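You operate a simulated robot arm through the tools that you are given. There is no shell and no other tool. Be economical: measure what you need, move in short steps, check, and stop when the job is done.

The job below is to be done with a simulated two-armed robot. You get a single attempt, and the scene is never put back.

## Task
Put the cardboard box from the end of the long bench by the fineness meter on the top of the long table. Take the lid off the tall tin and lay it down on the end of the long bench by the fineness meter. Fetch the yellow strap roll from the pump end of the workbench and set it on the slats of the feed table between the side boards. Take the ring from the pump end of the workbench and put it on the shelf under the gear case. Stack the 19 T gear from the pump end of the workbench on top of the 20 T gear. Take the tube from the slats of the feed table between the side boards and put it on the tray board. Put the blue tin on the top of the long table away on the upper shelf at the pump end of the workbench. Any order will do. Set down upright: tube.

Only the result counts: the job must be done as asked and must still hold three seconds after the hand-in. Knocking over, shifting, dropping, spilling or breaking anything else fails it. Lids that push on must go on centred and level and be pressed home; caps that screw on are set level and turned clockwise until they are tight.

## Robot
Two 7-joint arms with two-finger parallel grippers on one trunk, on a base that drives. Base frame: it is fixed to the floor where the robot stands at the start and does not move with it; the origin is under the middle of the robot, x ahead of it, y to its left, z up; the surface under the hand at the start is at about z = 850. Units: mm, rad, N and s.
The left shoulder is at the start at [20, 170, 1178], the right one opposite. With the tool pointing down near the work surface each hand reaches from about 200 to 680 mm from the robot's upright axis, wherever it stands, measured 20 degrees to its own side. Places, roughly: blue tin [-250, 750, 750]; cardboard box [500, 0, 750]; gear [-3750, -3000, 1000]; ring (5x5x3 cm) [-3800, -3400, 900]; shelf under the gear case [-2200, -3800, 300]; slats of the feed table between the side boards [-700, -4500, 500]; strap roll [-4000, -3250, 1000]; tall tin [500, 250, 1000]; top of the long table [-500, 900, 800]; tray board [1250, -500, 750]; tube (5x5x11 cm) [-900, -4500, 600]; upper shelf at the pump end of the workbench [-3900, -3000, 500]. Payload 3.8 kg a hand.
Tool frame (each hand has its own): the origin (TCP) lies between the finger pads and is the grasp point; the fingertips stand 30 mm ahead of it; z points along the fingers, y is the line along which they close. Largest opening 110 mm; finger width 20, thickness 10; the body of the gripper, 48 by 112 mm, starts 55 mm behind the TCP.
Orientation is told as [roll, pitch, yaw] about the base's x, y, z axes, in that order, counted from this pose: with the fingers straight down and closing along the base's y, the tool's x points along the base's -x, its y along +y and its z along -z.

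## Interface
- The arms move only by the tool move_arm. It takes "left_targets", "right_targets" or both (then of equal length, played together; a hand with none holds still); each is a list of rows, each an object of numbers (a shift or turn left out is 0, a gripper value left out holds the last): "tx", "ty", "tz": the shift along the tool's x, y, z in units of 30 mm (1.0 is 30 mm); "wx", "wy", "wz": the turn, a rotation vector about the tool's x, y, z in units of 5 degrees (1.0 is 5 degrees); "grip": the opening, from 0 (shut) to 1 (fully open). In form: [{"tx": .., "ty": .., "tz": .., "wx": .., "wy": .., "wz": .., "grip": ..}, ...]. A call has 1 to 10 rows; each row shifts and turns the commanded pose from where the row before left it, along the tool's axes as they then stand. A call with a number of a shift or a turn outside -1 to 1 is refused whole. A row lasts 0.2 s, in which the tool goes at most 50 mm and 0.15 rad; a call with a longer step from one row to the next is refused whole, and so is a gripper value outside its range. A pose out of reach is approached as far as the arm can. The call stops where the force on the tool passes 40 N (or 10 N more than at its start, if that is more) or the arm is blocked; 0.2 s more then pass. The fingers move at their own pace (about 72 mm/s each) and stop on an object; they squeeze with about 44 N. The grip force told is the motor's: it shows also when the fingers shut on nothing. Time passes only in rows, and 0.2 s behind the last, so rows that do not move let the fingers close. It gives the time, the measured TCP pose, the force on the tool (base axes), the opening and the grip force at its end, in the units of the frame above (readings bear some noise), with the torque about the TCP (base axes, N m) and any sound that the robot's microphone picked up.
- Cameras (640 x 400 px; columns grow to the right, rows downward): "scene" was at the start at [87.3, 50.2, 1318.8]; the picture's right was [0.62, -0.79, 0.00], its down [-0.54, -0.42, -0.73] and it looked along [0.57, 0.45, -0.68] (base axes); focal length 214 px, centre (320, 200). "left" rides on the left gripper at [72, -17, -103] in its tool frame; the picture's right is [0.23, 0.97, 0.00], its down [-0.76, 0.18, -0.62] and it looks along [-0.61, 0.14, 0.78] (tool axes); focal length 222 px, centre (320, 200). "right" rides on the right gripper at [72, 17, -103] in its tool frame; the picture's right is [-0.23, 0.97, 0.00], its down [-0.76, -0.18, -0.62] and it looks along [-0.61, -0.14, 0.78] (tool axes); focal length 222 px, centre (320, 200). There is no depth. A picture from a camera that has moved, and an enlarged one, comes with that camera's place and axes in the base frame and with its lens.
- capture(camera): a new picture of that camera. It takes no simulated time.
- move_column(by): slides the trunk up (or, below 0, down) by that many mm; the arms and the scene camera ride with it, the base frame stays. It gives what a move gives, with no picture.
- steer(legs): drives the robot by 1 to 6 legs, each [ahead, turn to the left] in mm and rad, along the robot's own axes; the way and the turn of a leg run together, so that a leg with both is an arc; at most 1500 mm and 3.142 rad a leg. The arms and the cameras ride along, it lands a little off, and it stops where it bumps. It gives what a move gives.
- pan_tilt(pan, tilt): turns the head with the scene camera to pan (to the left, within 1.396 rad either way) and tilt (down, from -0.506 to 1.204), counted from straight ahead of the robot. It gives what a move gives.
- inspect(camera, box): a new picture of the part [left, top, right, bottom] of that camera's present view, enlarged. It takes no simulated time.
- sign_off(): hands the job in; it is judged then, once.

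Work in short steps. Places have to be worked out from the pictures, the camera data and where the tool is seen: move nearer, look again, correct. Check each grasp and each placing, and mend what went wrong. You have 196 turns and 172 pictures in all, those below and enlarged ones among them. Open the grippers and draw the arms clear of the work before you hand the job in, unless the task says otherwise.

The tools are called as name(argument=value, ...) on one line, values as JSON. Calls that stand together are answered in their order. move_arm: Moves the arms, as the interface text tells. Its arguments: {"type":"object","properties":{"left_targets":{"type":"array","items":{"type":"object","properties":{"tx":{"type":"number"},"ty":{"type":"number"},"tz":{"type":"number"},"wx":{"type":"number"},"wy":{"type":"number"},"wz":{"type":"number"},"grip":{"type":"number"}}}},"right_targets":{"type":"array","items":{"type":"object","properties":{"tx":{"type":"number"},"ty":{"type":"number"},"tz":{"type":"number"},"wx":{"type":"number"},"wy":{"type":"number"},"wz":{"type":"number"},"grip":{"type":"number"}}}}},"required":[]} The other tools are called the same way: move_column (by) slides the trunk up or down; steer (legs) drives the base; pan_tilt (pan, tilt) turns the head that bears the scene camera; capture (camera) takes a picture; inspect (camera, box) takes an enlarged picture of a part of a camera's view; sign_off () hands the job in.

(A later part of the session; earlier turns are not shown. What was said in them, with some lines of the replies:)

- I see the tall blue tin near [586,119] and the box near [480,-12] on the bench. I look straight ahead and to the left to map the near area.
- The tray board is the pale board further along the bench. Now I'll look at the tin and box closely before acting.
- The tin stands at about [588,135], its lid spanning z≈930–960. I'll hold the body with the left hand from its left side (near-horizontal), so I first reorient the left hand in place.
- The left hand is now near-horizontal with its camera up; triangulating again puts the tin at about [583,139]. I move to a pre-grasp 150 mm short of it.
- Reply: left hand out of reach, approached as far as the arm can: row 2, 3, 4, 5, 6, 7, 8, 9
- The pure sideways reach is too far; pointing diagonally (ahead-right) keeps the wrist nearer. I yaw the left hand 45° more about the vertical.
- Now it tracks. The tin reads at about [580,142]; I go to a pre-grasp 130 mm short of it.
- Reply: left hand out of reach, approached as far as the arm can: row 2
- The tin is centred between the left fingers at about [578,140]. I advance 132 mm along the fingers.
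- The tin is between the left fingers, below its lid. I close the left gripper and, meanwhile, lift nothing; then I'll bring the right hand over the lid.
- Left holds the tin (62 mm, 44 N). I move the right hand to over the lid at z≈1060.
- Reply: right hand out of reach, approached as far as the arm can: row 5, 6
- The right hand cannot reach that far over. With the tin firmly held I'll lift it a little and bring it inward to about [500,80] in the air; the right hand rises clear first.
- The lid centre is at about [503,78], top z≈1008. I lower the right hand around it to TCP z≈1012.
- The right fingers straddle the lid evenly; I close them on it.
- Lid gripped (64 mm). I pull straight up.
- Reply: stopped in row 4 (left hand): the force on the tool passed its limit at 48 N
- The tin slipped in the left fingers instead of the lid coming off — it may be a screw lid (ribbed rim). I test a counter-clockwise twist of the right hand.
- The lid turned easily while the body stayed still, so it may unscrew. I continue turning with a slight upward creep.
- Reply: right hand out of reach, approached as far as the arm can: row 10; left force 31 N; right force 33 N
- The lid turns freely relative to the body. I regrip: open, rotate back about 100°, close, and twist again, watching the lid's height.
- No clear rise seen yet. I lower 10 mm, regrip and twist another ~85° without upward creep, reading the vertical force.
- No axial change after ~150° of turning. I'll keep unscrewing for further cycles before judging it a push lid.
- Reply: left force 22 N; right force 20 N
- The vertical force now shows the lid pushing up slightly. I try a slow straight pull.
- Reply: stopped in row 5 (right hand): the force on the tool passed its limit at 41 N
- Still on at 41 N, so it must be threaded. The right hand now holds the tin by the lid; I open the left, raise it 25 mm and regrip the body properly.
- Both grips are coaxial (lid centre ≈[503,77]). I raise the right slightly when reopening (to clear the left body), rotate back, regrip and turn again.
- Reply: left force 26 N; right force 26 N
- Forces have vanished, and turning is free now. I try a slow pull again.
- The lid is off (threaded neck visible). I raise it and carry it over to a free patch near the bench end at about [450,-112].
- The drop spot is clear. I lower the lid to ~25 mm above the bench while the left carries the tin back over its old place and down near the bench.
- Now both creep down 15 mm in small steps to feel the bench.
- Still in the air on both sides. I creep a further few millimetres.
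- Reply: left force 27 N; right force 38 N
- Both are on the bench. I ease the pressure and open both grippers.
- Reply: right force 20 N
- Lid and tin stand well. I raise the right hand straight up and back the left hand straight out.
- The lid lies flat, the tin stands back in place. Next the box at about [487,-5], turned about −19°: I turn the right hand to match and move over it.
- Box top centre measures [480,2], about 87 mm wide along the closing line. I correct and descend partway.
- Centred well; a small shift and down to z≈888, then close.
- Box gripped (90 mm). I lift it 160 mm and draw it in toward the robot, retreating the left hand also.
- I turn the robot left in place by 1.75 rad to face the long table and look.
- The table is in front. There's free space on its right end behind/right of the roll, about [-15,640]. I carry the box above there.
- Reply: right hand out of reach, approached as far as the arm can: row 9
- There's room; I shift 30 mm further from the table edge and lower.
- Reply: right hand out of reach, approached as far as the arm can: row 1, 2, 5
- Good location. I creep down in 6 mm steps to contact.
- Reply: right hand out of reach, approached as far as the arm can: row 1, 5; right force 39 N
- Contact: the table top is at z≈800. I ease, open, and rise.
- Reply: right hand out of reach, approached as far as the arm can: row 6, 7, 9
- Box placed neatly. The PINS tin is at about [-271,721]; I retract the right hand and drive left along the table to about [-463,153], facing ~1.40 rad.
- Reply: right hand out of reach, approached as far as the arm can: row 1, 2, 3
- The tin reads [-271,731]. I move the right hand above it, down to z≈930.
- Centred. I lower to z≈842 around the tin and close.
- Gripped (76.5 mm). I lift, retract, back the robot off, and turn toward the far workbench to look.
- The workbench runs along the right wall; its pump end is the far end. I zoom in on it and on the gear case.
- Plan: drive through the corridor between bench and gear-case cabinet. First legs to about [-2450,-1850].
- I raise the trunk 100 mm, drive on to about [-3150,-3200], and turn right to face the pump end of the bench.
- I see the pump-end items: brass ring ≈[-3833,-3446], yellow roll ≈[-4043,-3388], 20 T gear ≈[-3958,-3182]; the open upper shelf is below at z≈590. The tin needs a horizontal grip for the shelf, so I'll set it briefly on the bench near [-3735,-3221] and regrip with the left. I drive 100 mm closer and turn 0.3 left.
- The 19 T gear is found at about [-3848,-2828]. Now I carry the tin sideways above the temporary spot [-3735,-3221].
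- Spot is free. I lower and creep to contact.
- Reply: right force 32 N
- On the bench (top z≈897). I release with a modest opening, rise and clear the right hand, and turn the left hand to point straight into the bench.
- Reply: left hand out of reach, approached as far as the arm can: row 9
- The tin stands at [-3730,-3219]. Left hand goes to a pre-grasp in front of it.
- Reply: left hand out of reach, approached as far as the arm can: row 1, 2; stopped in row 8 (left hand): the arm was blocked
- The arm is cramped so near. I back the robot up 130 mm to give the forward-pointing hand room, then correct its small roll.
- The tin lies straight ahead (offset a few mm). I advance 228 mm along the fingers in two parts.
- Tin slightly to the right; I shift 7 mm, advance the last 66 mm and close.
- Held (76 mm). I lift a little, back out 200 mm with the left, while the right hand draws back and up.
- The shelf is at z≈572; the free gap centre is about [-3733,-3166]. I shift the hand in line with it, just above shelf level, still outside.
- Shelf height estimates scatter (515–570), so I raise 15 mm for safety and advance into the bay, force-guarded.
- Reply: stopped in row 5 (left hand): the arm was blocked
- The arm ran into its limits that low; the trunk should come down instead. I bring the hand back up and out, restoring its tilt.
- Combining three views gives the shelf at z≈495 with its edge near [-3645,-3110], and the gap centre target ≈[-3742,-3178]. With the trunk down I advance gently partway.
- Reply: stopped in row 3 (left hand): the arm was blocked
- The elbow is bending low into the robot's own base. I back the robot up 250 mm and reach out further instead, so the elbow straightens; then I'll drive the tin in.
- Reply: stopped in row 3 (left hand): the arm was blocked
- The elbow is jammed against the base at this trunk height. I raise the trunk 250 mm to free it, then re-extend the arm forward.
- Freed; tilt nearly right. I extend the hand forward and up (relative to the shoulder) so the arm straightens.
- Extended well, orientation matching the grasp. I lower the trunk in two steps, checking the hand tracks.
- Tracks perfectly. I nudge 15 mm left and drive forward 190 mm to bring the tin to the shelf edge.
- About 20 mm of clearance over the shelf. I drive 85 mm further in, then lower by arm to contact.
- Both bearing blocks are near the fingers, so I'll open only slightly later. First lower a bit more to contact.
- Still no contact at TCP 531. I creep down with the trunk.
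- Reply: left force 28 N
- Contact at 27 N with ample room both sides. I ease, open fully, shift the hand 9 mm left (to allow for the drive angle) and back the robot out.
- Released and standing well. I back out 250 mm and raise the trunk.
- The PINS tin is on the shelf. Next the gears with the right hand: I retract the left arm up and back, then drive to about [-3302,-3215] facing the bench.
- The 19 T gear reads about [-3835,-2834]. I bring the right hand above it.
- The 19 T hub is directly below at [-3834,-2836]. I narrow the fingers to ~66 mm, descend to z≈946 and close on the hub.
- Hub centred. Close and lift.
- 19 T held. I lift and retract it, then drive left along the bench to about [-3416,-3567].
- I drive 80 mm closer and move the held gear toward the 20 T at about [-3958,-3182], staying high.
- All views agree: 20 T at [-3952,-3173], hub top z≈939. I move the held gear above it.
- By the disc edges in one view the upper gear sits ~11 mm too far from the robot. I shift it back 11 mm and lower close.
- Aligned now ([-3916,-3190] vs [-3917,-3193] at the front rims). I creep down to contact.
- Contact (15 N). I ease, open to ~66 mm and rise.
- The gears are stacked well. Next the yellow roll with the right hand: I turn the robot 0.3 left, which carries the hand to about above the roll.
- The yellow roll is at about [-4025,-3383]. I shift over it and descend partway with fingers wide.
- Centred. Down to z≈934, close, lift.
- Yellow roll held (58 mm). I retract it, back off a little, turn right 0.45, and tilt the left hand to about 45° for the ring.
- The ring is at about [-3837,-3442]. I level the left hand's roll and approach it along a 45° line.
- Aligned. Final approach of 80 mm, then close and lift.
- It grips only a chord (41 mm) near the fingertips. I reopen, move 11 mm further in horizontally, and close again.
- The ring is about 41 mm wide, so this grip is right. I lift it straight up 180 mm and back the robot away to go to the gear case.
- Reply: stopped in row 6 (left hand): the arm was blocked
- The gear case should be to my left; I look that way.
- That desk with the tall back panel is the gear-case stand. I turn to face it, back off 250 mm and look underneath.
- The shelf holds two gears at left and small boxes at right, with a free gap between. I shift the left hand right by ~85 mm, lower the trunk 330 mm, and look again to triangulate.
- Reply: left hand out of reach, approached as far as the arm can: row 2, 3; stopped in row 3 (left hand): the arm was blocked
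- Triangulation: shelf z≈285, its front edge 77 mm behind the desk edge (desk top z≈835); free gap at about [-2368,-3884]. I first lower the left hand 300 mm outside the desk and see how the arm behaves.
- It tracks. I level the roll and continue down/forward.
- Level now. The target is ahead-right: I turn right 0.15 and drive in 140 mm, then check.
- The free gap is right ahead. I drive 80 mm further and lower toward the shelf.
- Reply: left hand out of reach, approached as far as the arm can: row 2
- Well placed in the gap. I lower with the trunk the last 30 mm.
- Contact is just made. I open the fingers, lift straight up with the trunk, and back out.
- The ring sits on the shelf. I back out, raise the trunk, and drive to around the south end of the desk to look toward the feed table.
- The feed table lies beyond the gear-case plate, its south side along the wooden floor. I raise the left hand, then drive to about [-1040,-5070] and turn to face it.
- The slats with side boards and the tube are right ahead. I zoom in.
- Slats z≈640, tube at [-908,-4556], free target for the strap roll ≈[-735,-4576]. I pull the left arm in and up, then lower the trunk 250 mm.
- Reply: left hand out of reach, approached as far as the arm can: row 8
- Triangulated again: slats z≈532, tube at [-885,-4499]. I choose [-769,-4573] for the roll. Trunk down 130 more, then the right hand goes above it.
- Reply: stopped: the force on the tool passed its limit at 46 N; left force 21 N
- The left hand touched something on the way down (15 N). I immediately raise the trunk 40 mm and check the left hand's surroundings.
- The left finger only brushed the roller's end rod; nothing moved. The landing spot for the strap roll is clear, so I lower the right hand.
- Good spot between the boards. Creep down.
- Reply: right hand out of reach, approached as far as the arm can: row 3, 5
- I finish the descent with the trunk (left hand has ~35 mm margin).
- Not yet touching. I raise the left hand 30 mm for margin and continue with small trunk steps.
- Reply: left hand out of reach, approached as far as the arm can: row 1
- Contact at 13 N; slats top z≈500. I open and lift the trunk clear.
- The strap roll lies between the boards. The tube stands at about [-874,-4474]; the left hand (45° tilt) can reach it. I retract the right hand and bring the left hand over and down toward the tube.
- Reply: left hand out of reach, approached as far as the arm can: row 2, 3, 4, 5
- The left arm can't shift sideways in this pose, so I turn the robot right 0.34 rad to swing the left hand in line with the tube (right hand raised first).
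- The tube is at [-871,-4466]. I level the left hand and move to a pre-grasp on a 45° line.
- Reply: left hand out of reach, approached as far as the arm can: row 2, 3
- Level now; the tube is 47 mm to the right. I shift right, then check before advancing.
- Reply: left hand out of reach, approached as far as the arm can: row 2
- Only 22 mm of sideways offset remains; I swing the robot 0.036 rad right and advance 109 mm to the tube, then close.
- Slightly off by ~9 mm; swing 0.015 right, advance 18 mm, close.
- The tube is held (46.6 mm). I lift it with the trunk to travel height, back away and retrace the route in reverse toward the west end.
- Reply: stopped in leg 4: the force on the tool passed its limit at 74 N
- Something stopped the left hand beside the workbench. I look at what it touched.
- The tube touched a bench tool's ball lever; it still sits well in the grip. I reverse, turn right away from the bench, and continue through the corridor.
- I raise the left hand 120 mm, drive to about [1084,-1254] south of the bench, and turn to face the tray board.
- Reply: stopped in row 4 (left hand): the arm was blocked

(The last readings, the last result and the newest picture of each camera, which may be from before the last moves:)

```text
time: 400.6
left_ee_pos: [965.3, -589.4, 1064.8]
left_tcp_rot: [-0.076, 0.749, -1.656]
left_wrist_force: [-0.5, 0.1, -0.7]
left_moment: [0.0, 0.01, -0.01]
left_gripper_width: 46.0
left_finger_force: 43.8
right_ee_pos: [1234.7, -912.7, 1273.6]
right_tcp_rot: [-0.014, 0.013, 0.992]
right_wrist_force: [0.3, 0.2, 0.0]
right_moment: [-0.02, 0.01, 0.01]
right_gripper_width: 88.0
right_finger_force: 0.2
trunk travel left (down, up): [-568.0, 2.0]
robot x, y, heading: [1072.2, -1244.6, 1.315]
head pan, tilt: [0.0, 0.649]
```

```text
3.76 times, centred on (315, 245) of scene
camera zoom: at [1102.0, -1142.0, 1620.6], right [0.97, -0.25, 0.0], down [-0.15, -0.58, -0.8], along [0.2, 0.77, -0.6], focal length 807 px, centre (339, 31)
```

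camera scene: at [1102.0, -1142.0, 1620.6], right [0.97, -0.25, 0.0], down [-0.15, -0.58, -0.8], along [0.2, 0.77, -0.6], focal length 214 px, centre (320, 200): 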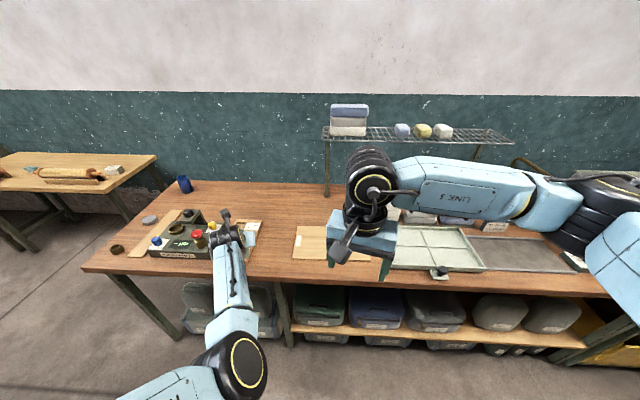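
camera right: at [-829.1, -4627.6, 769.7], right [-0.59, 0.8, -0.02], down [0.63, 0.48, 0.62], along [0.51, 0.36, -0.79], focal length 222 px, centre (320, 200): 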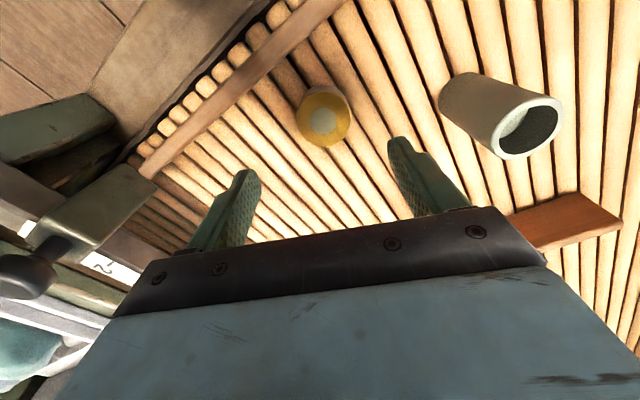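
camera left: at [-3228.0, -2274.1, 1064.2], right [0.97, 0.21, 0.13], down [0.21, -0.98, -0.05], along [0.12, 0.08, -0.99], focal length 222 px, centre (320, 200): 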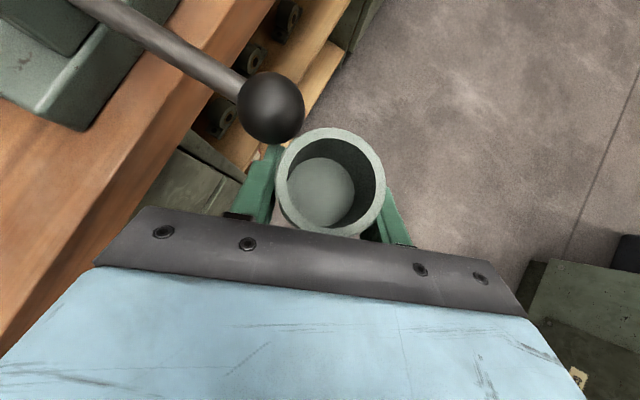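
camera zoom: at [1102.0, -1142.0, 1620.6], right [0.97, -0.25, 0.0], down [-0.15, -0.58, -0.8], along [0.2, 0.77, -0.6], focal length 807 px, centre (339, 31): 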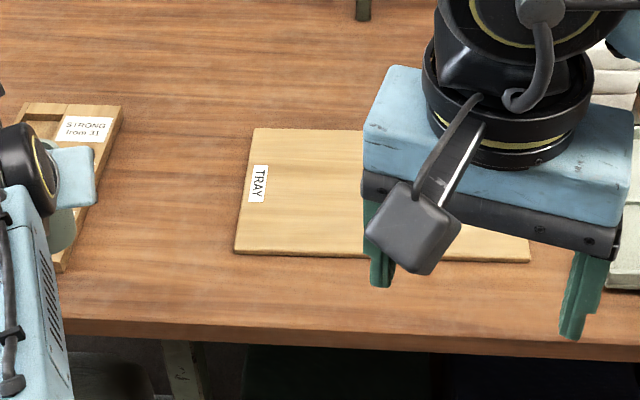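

The board is labelled TRAY; I choose a spot at [1260,-500]. Turning 0.349 right and driving 113 mm ahead puts the tube over it; I also trim the tube's tilt.

steer(legs=[[0, -0.349], [113, 0]])

move_arm(left_targets=[{"wz": -0.5, "wy": 0.26}, {}])

capture(camera="left")

```text
time: 402.9
left_ee_pos: [1265.7, -500.6, 1064.0]
left_tcp_rot: [-0.073, 0.748, -2.011]
left_wrist_force: [0.5, 0.6, -0.4]
left_moment: [-0.01, 0.03, 0.02]
left_gripper_width: 46.5
left_finger_force: 43.8
right_ee_pos: [1405.9, -896.7, 1274.0]
right_tcp_rot: [-0.015, 0.01, 0.634]
right_wrist_force: [0.0, 0.3, 0.2]
right_moment: [0.0, -0.03, 0.0]
right_gripper_width: 88.3
right_finger_force: 0.0
trunk travel left (down, up): [-568.0, 2.0]
robot x, y, heading: [1141.3, -1151.7, 0.963]
head pan, tilt: [0.0, 0.649]
```

```text
time: 403.5
left_ee_pos: [1253.9, -495.6, 1058.6]
left_tcp_rot: [-0.059, 0.766, -1.962]
left_wrist_force: [0.0, 0.4, -0.4]
left_moment: [0.0, 0.02, -0.01]
left_gripper_width: 46.5
left_finger_force: 43.8
right_ee_pos: [1407.4, -895.5, 1272.8]
right_tcp_rot: [-0.016, 0.014, 0.637]
right_wrist_force: [-0.1, 0.1, -0.7]
right_moment: [0.01, 0.0, -0.02]
right_gripper_width: 87.7
right_finger_force: 0.0
trunk travel left (down, up): [-568.0, 2.0]
robot x, y, heading: [1139.1, -1151.2, 0.954]
head pan, tilt: [0.0, 0.649]
```

```text
18 pictures are left
camera left: at [1235.8, -508.0, 1183.9], right [0.98, -0.18, 0.12], down [-0.17, -0.98, -0.09], along [0.13, 0.07, -0.99], focal length 222 px, centre (320, 200)
```

left: 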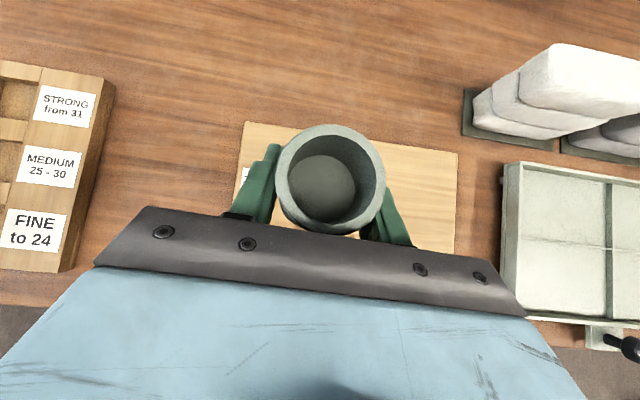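

The tray board is right below, tube upright. I lower the trunk 110 mm, then creep.

move_column(by=-108)

move_column(by=-8)

inspect(camera="scene", box=[180, 130, 400, 268])

```text
time: 404.9
left_ee_pos: [1253.5, -492.9, 954.2]
left_tcp_rot: [-0.057, 0.774, -1.958]
left_wrist_force: [-0.1, 0.0, -0.9]
left_moment: [0.02, 0.0, 0.0]
left_gripper_width: 46.3
left_finger_force: 44.4
right_ee_pos: [1406.0, -896.1, 1165.3]
right_tcp_rot: [-0.015, 0.012, 0.637]
right_wrist_force: [0.2, 1.1, 0.5]
right_moment: [-0.01, 0.0, -0.01]
right_gripper_width: 87.9
right_finger_force: 0.0
trunk travel left (down, up): [-460.0, 110.0]
robot x, y, heading: [1141.0, -1148.7, 0.958]
head pan, tilt: [0.0, 0.649]
```

```text
time: 405.4
left_ee_pos: [1252.7, -492.8, 947.0]
left_tcp_rot: [-0.057, 0.776, -1.958]
left_wrist_force: [0.1, 0.2, -1.2]
left_moment: [0.01, -0.02, 0.01]
left_gripper_width: 46.1
left_finger_force: 44.2
right_ee_pos: [1406.0, -896.7, 1157.2]
right_tcp_rot: [-0.017, 0.013, 0.634]
right_wrist_force: [0.2, 0.6, -0.1]
right_moment: [0.01, 0.01, 0.01]
right_gripper_width: 87.9
right_finger_force: 0.1
trunk travel left (down, up): [-452.0, 118.0]
robot x, y, heading: [1139.0, -1151.2, 0.962]
head pan, tilt: [0.0, 0.649]
```

```text
2.90 times, centred on (290, 199) of scene
camera zoom: at [1202.2, -1064.9, 1504.6], right [0.82, -0.58, 0.0], down [-0.35, -0.49, -0.8], along [0.46, 0.65, -0.6], focal length 622 px, centre (407, 203)
```

zoom: 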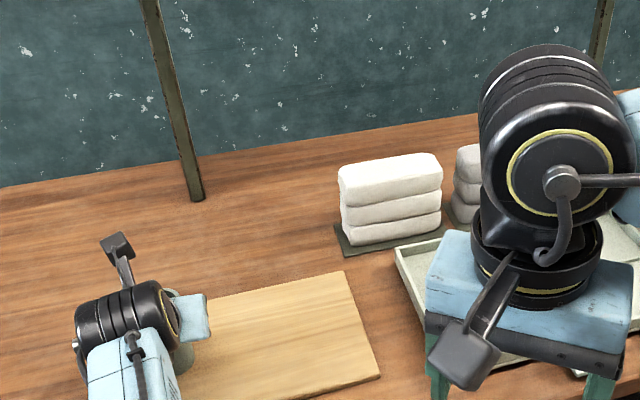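

Still in the air; continue in 5 mm steps until contact.

move_column(by=-6)

move_column(by=-4)

move_column(by=-4)

```text
time: 406.0
left_ee_pos: [1254.3, -491.8, 941.8]
left_tcp_rot: [-0.058, 0.775, -1.958]
left_wrist_force: [0.2, -0.5, 0.4]
left_moment: [0.02, -0.02, 0.01]
left_gripper_width: 46.4
left_finger_force: 43.8
right_ee_pos: [1406.1, -896.3, 1152.9]
right_tcp_rot: [-0.016, 0.013, 0.636]
right_wrist_force: [0.5, -0.1, 0.7]
right_moment: [0.0, -0.02, 0.0]
right_gripper_width: 88.0
right_finger_force: 0.1
trunk travel left (down, up): [-446.0, 124.0]
robot x, y, heading: [1142.0, -1152.5, 0.957]
head pan, tilt: [0.0, 0.649]
```

```text
time: 406.5
left_ee_pos: [1253.7, -492.8, 938.5]
left_tcp_rot: [-0.058, 0.776, -1.958]
left_wrist_force: [0.3, 0.6, -0.7]
left_moment: [0.0, -0.02, 0.01]
left_gripper_width: 46.1
left_finger_force: 44.5
right_ee_pos: [1406.1, -896.4, 1147.5]
right_tcp_rot: [-0.015, 0.012, 0.635]
right_wrist_force: [-0.5, -0.1, -0.1]
right_moment: [0.01, 0.05, 0.0]
right_gripper_width: 87.9
right_finger_force: 0.0
trunk travel left (down, up): [-442.0, 128.0]
robot x, y, heading: [1138.4, -1150.7, 0.961]
head pan, tilt: [0.0, 0.649]
```

```text
time: 407.1
left_ee_pos: [1254.2, -491.7, 933.7]
left_tcp_rot: [-0.056, 0.777, -1.958]
left_wrist_force: [-0.1, 0.3, 0.3]
left_moment: [0.02, 0.02, -0.01]
left_gripper_width: 46.3
left_finger_force: 43.7
right_ee_pos: [1406.2, -896.9, 1144.7]
right_tcp_rot: [-0.016, 0.011, 0.635]
right_wrist_force: [-0.4, -0.3, -0.4]
right_moment: [0.03, 0.02, -0.03]
right_gripper_width: 88.2
right_finger_force: 0.1
trunk travel left (down, up): [-438.0, 132.0]
robot x, y, heading: [1140.7, -1155.9, 0.956]
head pan, tilt: [0.0, 0.649]
```

move_column(by=-4)

move_column(by=-4)

```text
time: 407.6
left_ee_pos: [1254.1, -491.5, 932.9]
left_tcp_rot: [-0.059, 0.778, -1.958]
left_wrist_force: [-0.7, -0.8, 4.9]
left_moment: [-0.06, -0.05, -0.02]
left_gripper_width: 46.4
left_finger_force: 44.5
right_ee_pos: [1406.6, -896.9, 1139.6]
right_tcp_rot: [-0.015, 0.01, 0.636]
right_wrist_force: [-0.7, -0.1, 0.2]
right_moment: [0.0, 0.01, 0.01]
right_gripper_width: 87.9
right_finger_force: 0.0
trunk travel left (down, up): [-434.0, 136.0]
robot x, y, heading: [1135.9, -1153.8, 0.956]
head pan, tilt: [0.0, 0.649]
```

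```text
time: 408.1
left_ee_pos: [1253.9, -491.9, 932.6]
left_tcp_rot: [-0.06, 0.787, -1.96]
left_wrist_force: [-1.5, -2.1, 25.1]
left_moment: [-0.49, -0.24, -0.07]
left_gripper_width: 46.1
left_finger_force: 43.5
right_ee_pos: [1405.2, -898.4, 1135.6]
right_tcp_rot: [-0.017, 0.011, 0.634]
right_wrist_force: [0.3, -0.3, -0.3]
right_moment: [-0.01, 0.0, 0.01]
right_gripper_width: 87.9
right_finger_force: 0.1
trunk travel left (down, up): [-430.0, 140.0]
robot x, y, heading: [1139.3, -1152.4, 0.957]
head pan, tilt: [0.0, 0.649]
```

Firm contact (25 N). I ease 3 mm, open fully, and raise straight up.

move_column(by=4)

move_arm(left_targets=[{"grip": 0.8}, {"grip": 0.8}, {"grip": 0.8}])

capture(camera="left")

move_column(by=130)

capture(camera="left")

```text
time: 408.6
left_ee_pos: [1253.5, -490.6, 932.1]
left_tcp_rot: [-0.057, 0.779, -1.958]
left_wrist_force: [0.4, 3.9, 12.3]
left_moment: [0.15, -0.24, 0.11]
left_gripper_width: 46.3
left_finger_force: 44.0
right_ee_pos: [1405.8, -896.6, 1140.4]
right_tcp_rot: [-0.015, 0.01, 0.634]
right_wrist_force: [0.6, 0.2, -0.1]
right_moment: [-0.03, -0.03, 0.01]
right_gripper_width: 87.9
right_finger_force: 0.1
trunk travel left (down, up): [-434.0, 136.0]
robot x, y, heading: [1139.0, -1150.3, 0.959]
head pan, tilt: [0.0, 0.649]
```

```text
time: 409.4
left_ee_pos: [1253.5, -491.5, 929.3]
left_tcp_rot: [-0.058, 0.776, -1.959]
left_wrist_force: [1.0, -0.3, 0.1]
left_moment: [0.02, 0.0, 0.0]
left_gripper_width: 87.9
left_finger_force: 0.0
right_ee_pos: [1405.2, -896.7, 1140.4]
right_tcp_rot: [-0.015, 0.012, 0.635]
right_wrist_force: [-0.6, -0.6, -0.6]
right_moment: [-0.01, -0.02, -0.03]
right_gripper_width: 87.9
right_finger_force: 0.0
trunk travel left (down, up): [-434.0, 136.0]
robot x, y, heading: [1140.2, -1150.6, 0.962]
head pan, tilt: [0.0, 0.649]
```

```text
16 pictures are left
camera left: at [1235.8, -505.5, 1055.8], right [0.98, -0.18, 0.12], down [-0.17, -0.98, -0.1], along [0.13, 0.07, -0.99], focal length 222 px, centre (320, 200)
```

left: 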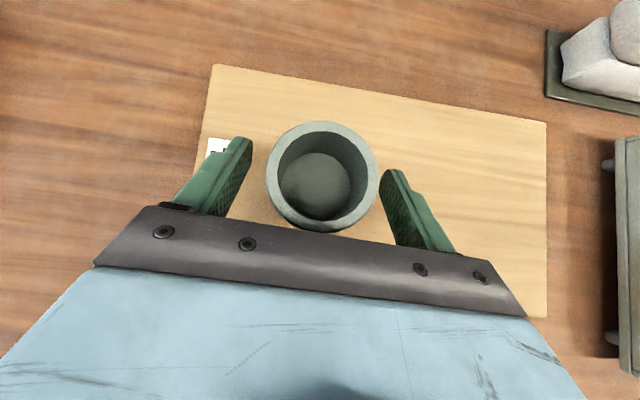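

```text
time: 411.0
left_ee_pos: [1254.1, -492.0, 1060.6]
left_tcp_rot: [-0.057, 0.776, -1.961]
left_wrist_force: [-0.1, 0.3, -0.4]
left_moment: [-0.03, 0.04, 0.02]
left_gripper_width: 88.0
left_finger_force: 0.1
right_ee_pos: [1406.5, -896.4, 1269.8]
right_tcp_rot: [-0.017, 0.011, 0.636]
right_wrist_force: [0.6, 1.6, 0.5]
right_moment: [0.02, 0.0, -0.03]
right_gripper_width: 87.9
right_finger_force: 0.0
trunk travel left (down, up): [-564.0, 6.0]
robot x, y, heading: [1136.7, -1150.0, 0.956]
head pan, tilt: [0.0, 0.649]
```

```text
15 pictures are left
camera left: at [1235.9, -505.7, 1185.4], right [0.98, -0.18, 0.12], down [-0.17, -0.98, -0.1], along [0.13, 0.07, -0.99], focal length 222 px, centre (320, 200)
```

left: 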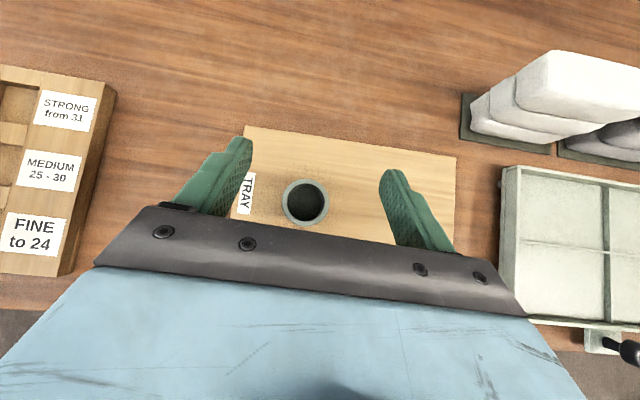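

The tube stands upright on the tray board. I back the robot away and take a final look at the bench end and the long table.

steer(legs=[[-350, 0], [0, 1.1]])

pan_tilt(pan=0.2, tilt=0.5)

inspect(camera="scene", box=[120, 100, 520, 350])

```text
time: 416.1
left_ee_pos: [405.6, -1027.9, 1061.2]
left_tcp_rot: [-0.058, 0.778, -0.868]
left_wrist_force: [-0.1, 0.1, 0.1]
left_moment: [-0.02, -0.03, -0.03]
left_gripper_width: 88.0
left_finger_force: 0.1
right_ee_pos: [834.1, -1080.8, 1270.6]
right_tcp_rot: [-0.015, 0.013, 1.727]
right_wrist_force: [0.1, 0.1, -0.3]
right_moment: [-0.02, 0.0, -0.04]
right_gripper_width: 88.0
right_finger_force: 0.0
trunk travel left (down, up): [-564.0, 6.0]
robot x, y, heading: [940.3, -1432.8, 2.049]
head pan, tilt: [0.0, 0.649]
```

```text
time: 416.8
left_ee_pos: [404.8, -1030.0, 1060.2]
left_tcp_rot: [-0.062, 0.776, -0.868]
left_wrist_force: [0.0, 0.5, 0.5]
left_moment: [0.04, -0.01, -0.03]
left_gripper_width: 88.2
left_finger_force: 0.2
right_ee_pos: [834.0, -1080.6, 1269.2]
right_tcp_rot: [-0.016, 0.013, 1.727]
right_wrist_force: [-0.2, -0.8, 0.5]
right_moment: [-0.03, -0.03, -0.02]
right_gripper_width: 88.0
right_finger_force: 0.0
trunk travel left (down, up): [-564.0, 6.0]
robot x, y, heading: [941.0, -1435.6, 2.046]
head pan, tilt: [0.201, 0.499]
```

```text
1.60 times, centred on (320, 225) of scene
camera zoom: at [872.8, -1347.1, 1629.9], right [0.78, 0.63, 0.0], down [0.3, -0.37, -0.88], along [-0.55, 0.68, -0.48], focal length 343 px, centre (320, 160)
```

zoom: 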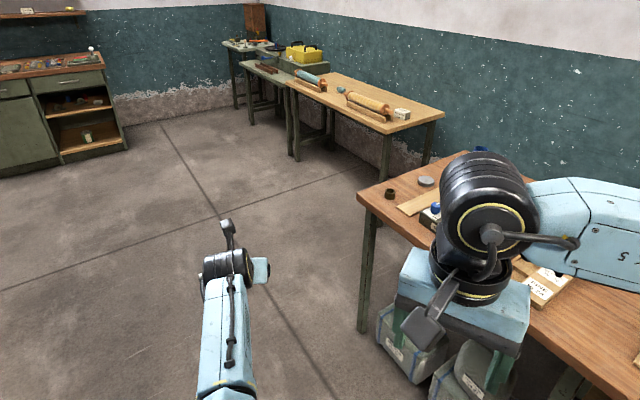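

The lid lies on the bench end, the box is on the long table, the tube stands on the tray board, and both grippers are open and clear. I hand the job in.

sign_off()

```text
The job is handed in.
```

I finished all seven placements and handed the job in with both grippers open and the arms clear, but the left hand touched two other things along the way.

- **Tall tin:** the lid turned out to be threaded. I unscrewed it and laid it flat on the end of the long bench by the fineness meter, then stood the tin back in its place.
- **Cardboard box:** it is on the top of the long table.
- **Blue tin:** it is on the upper shelf at the pump end of the workbench.
- **Gears:** the 19 T gear is stacked on the 20 T gear and looked well aligned.
- **Yellow strap roll:** it is on the slats between the side boards.
- **Ring:** it is on the shelf under the gear case.
- **Tube:** it stands upright on the tray board.

**Contacts on the way:**
- The tube, held in the left hand, bumped the ball lever of a tool on the workbench at 74 N, and the drive stopped. The lever's position afterwards matched the first view to within about 10 mm, so I can't rule out a small shift.
- A left finger pressed on a roller's end rod at the feed table at 46 N, and the trunk stopped there. Nothing looked moved.

My last look took in the long bench and the long table. Each of the other placements was checked by picture when I made it, but not again at the end.
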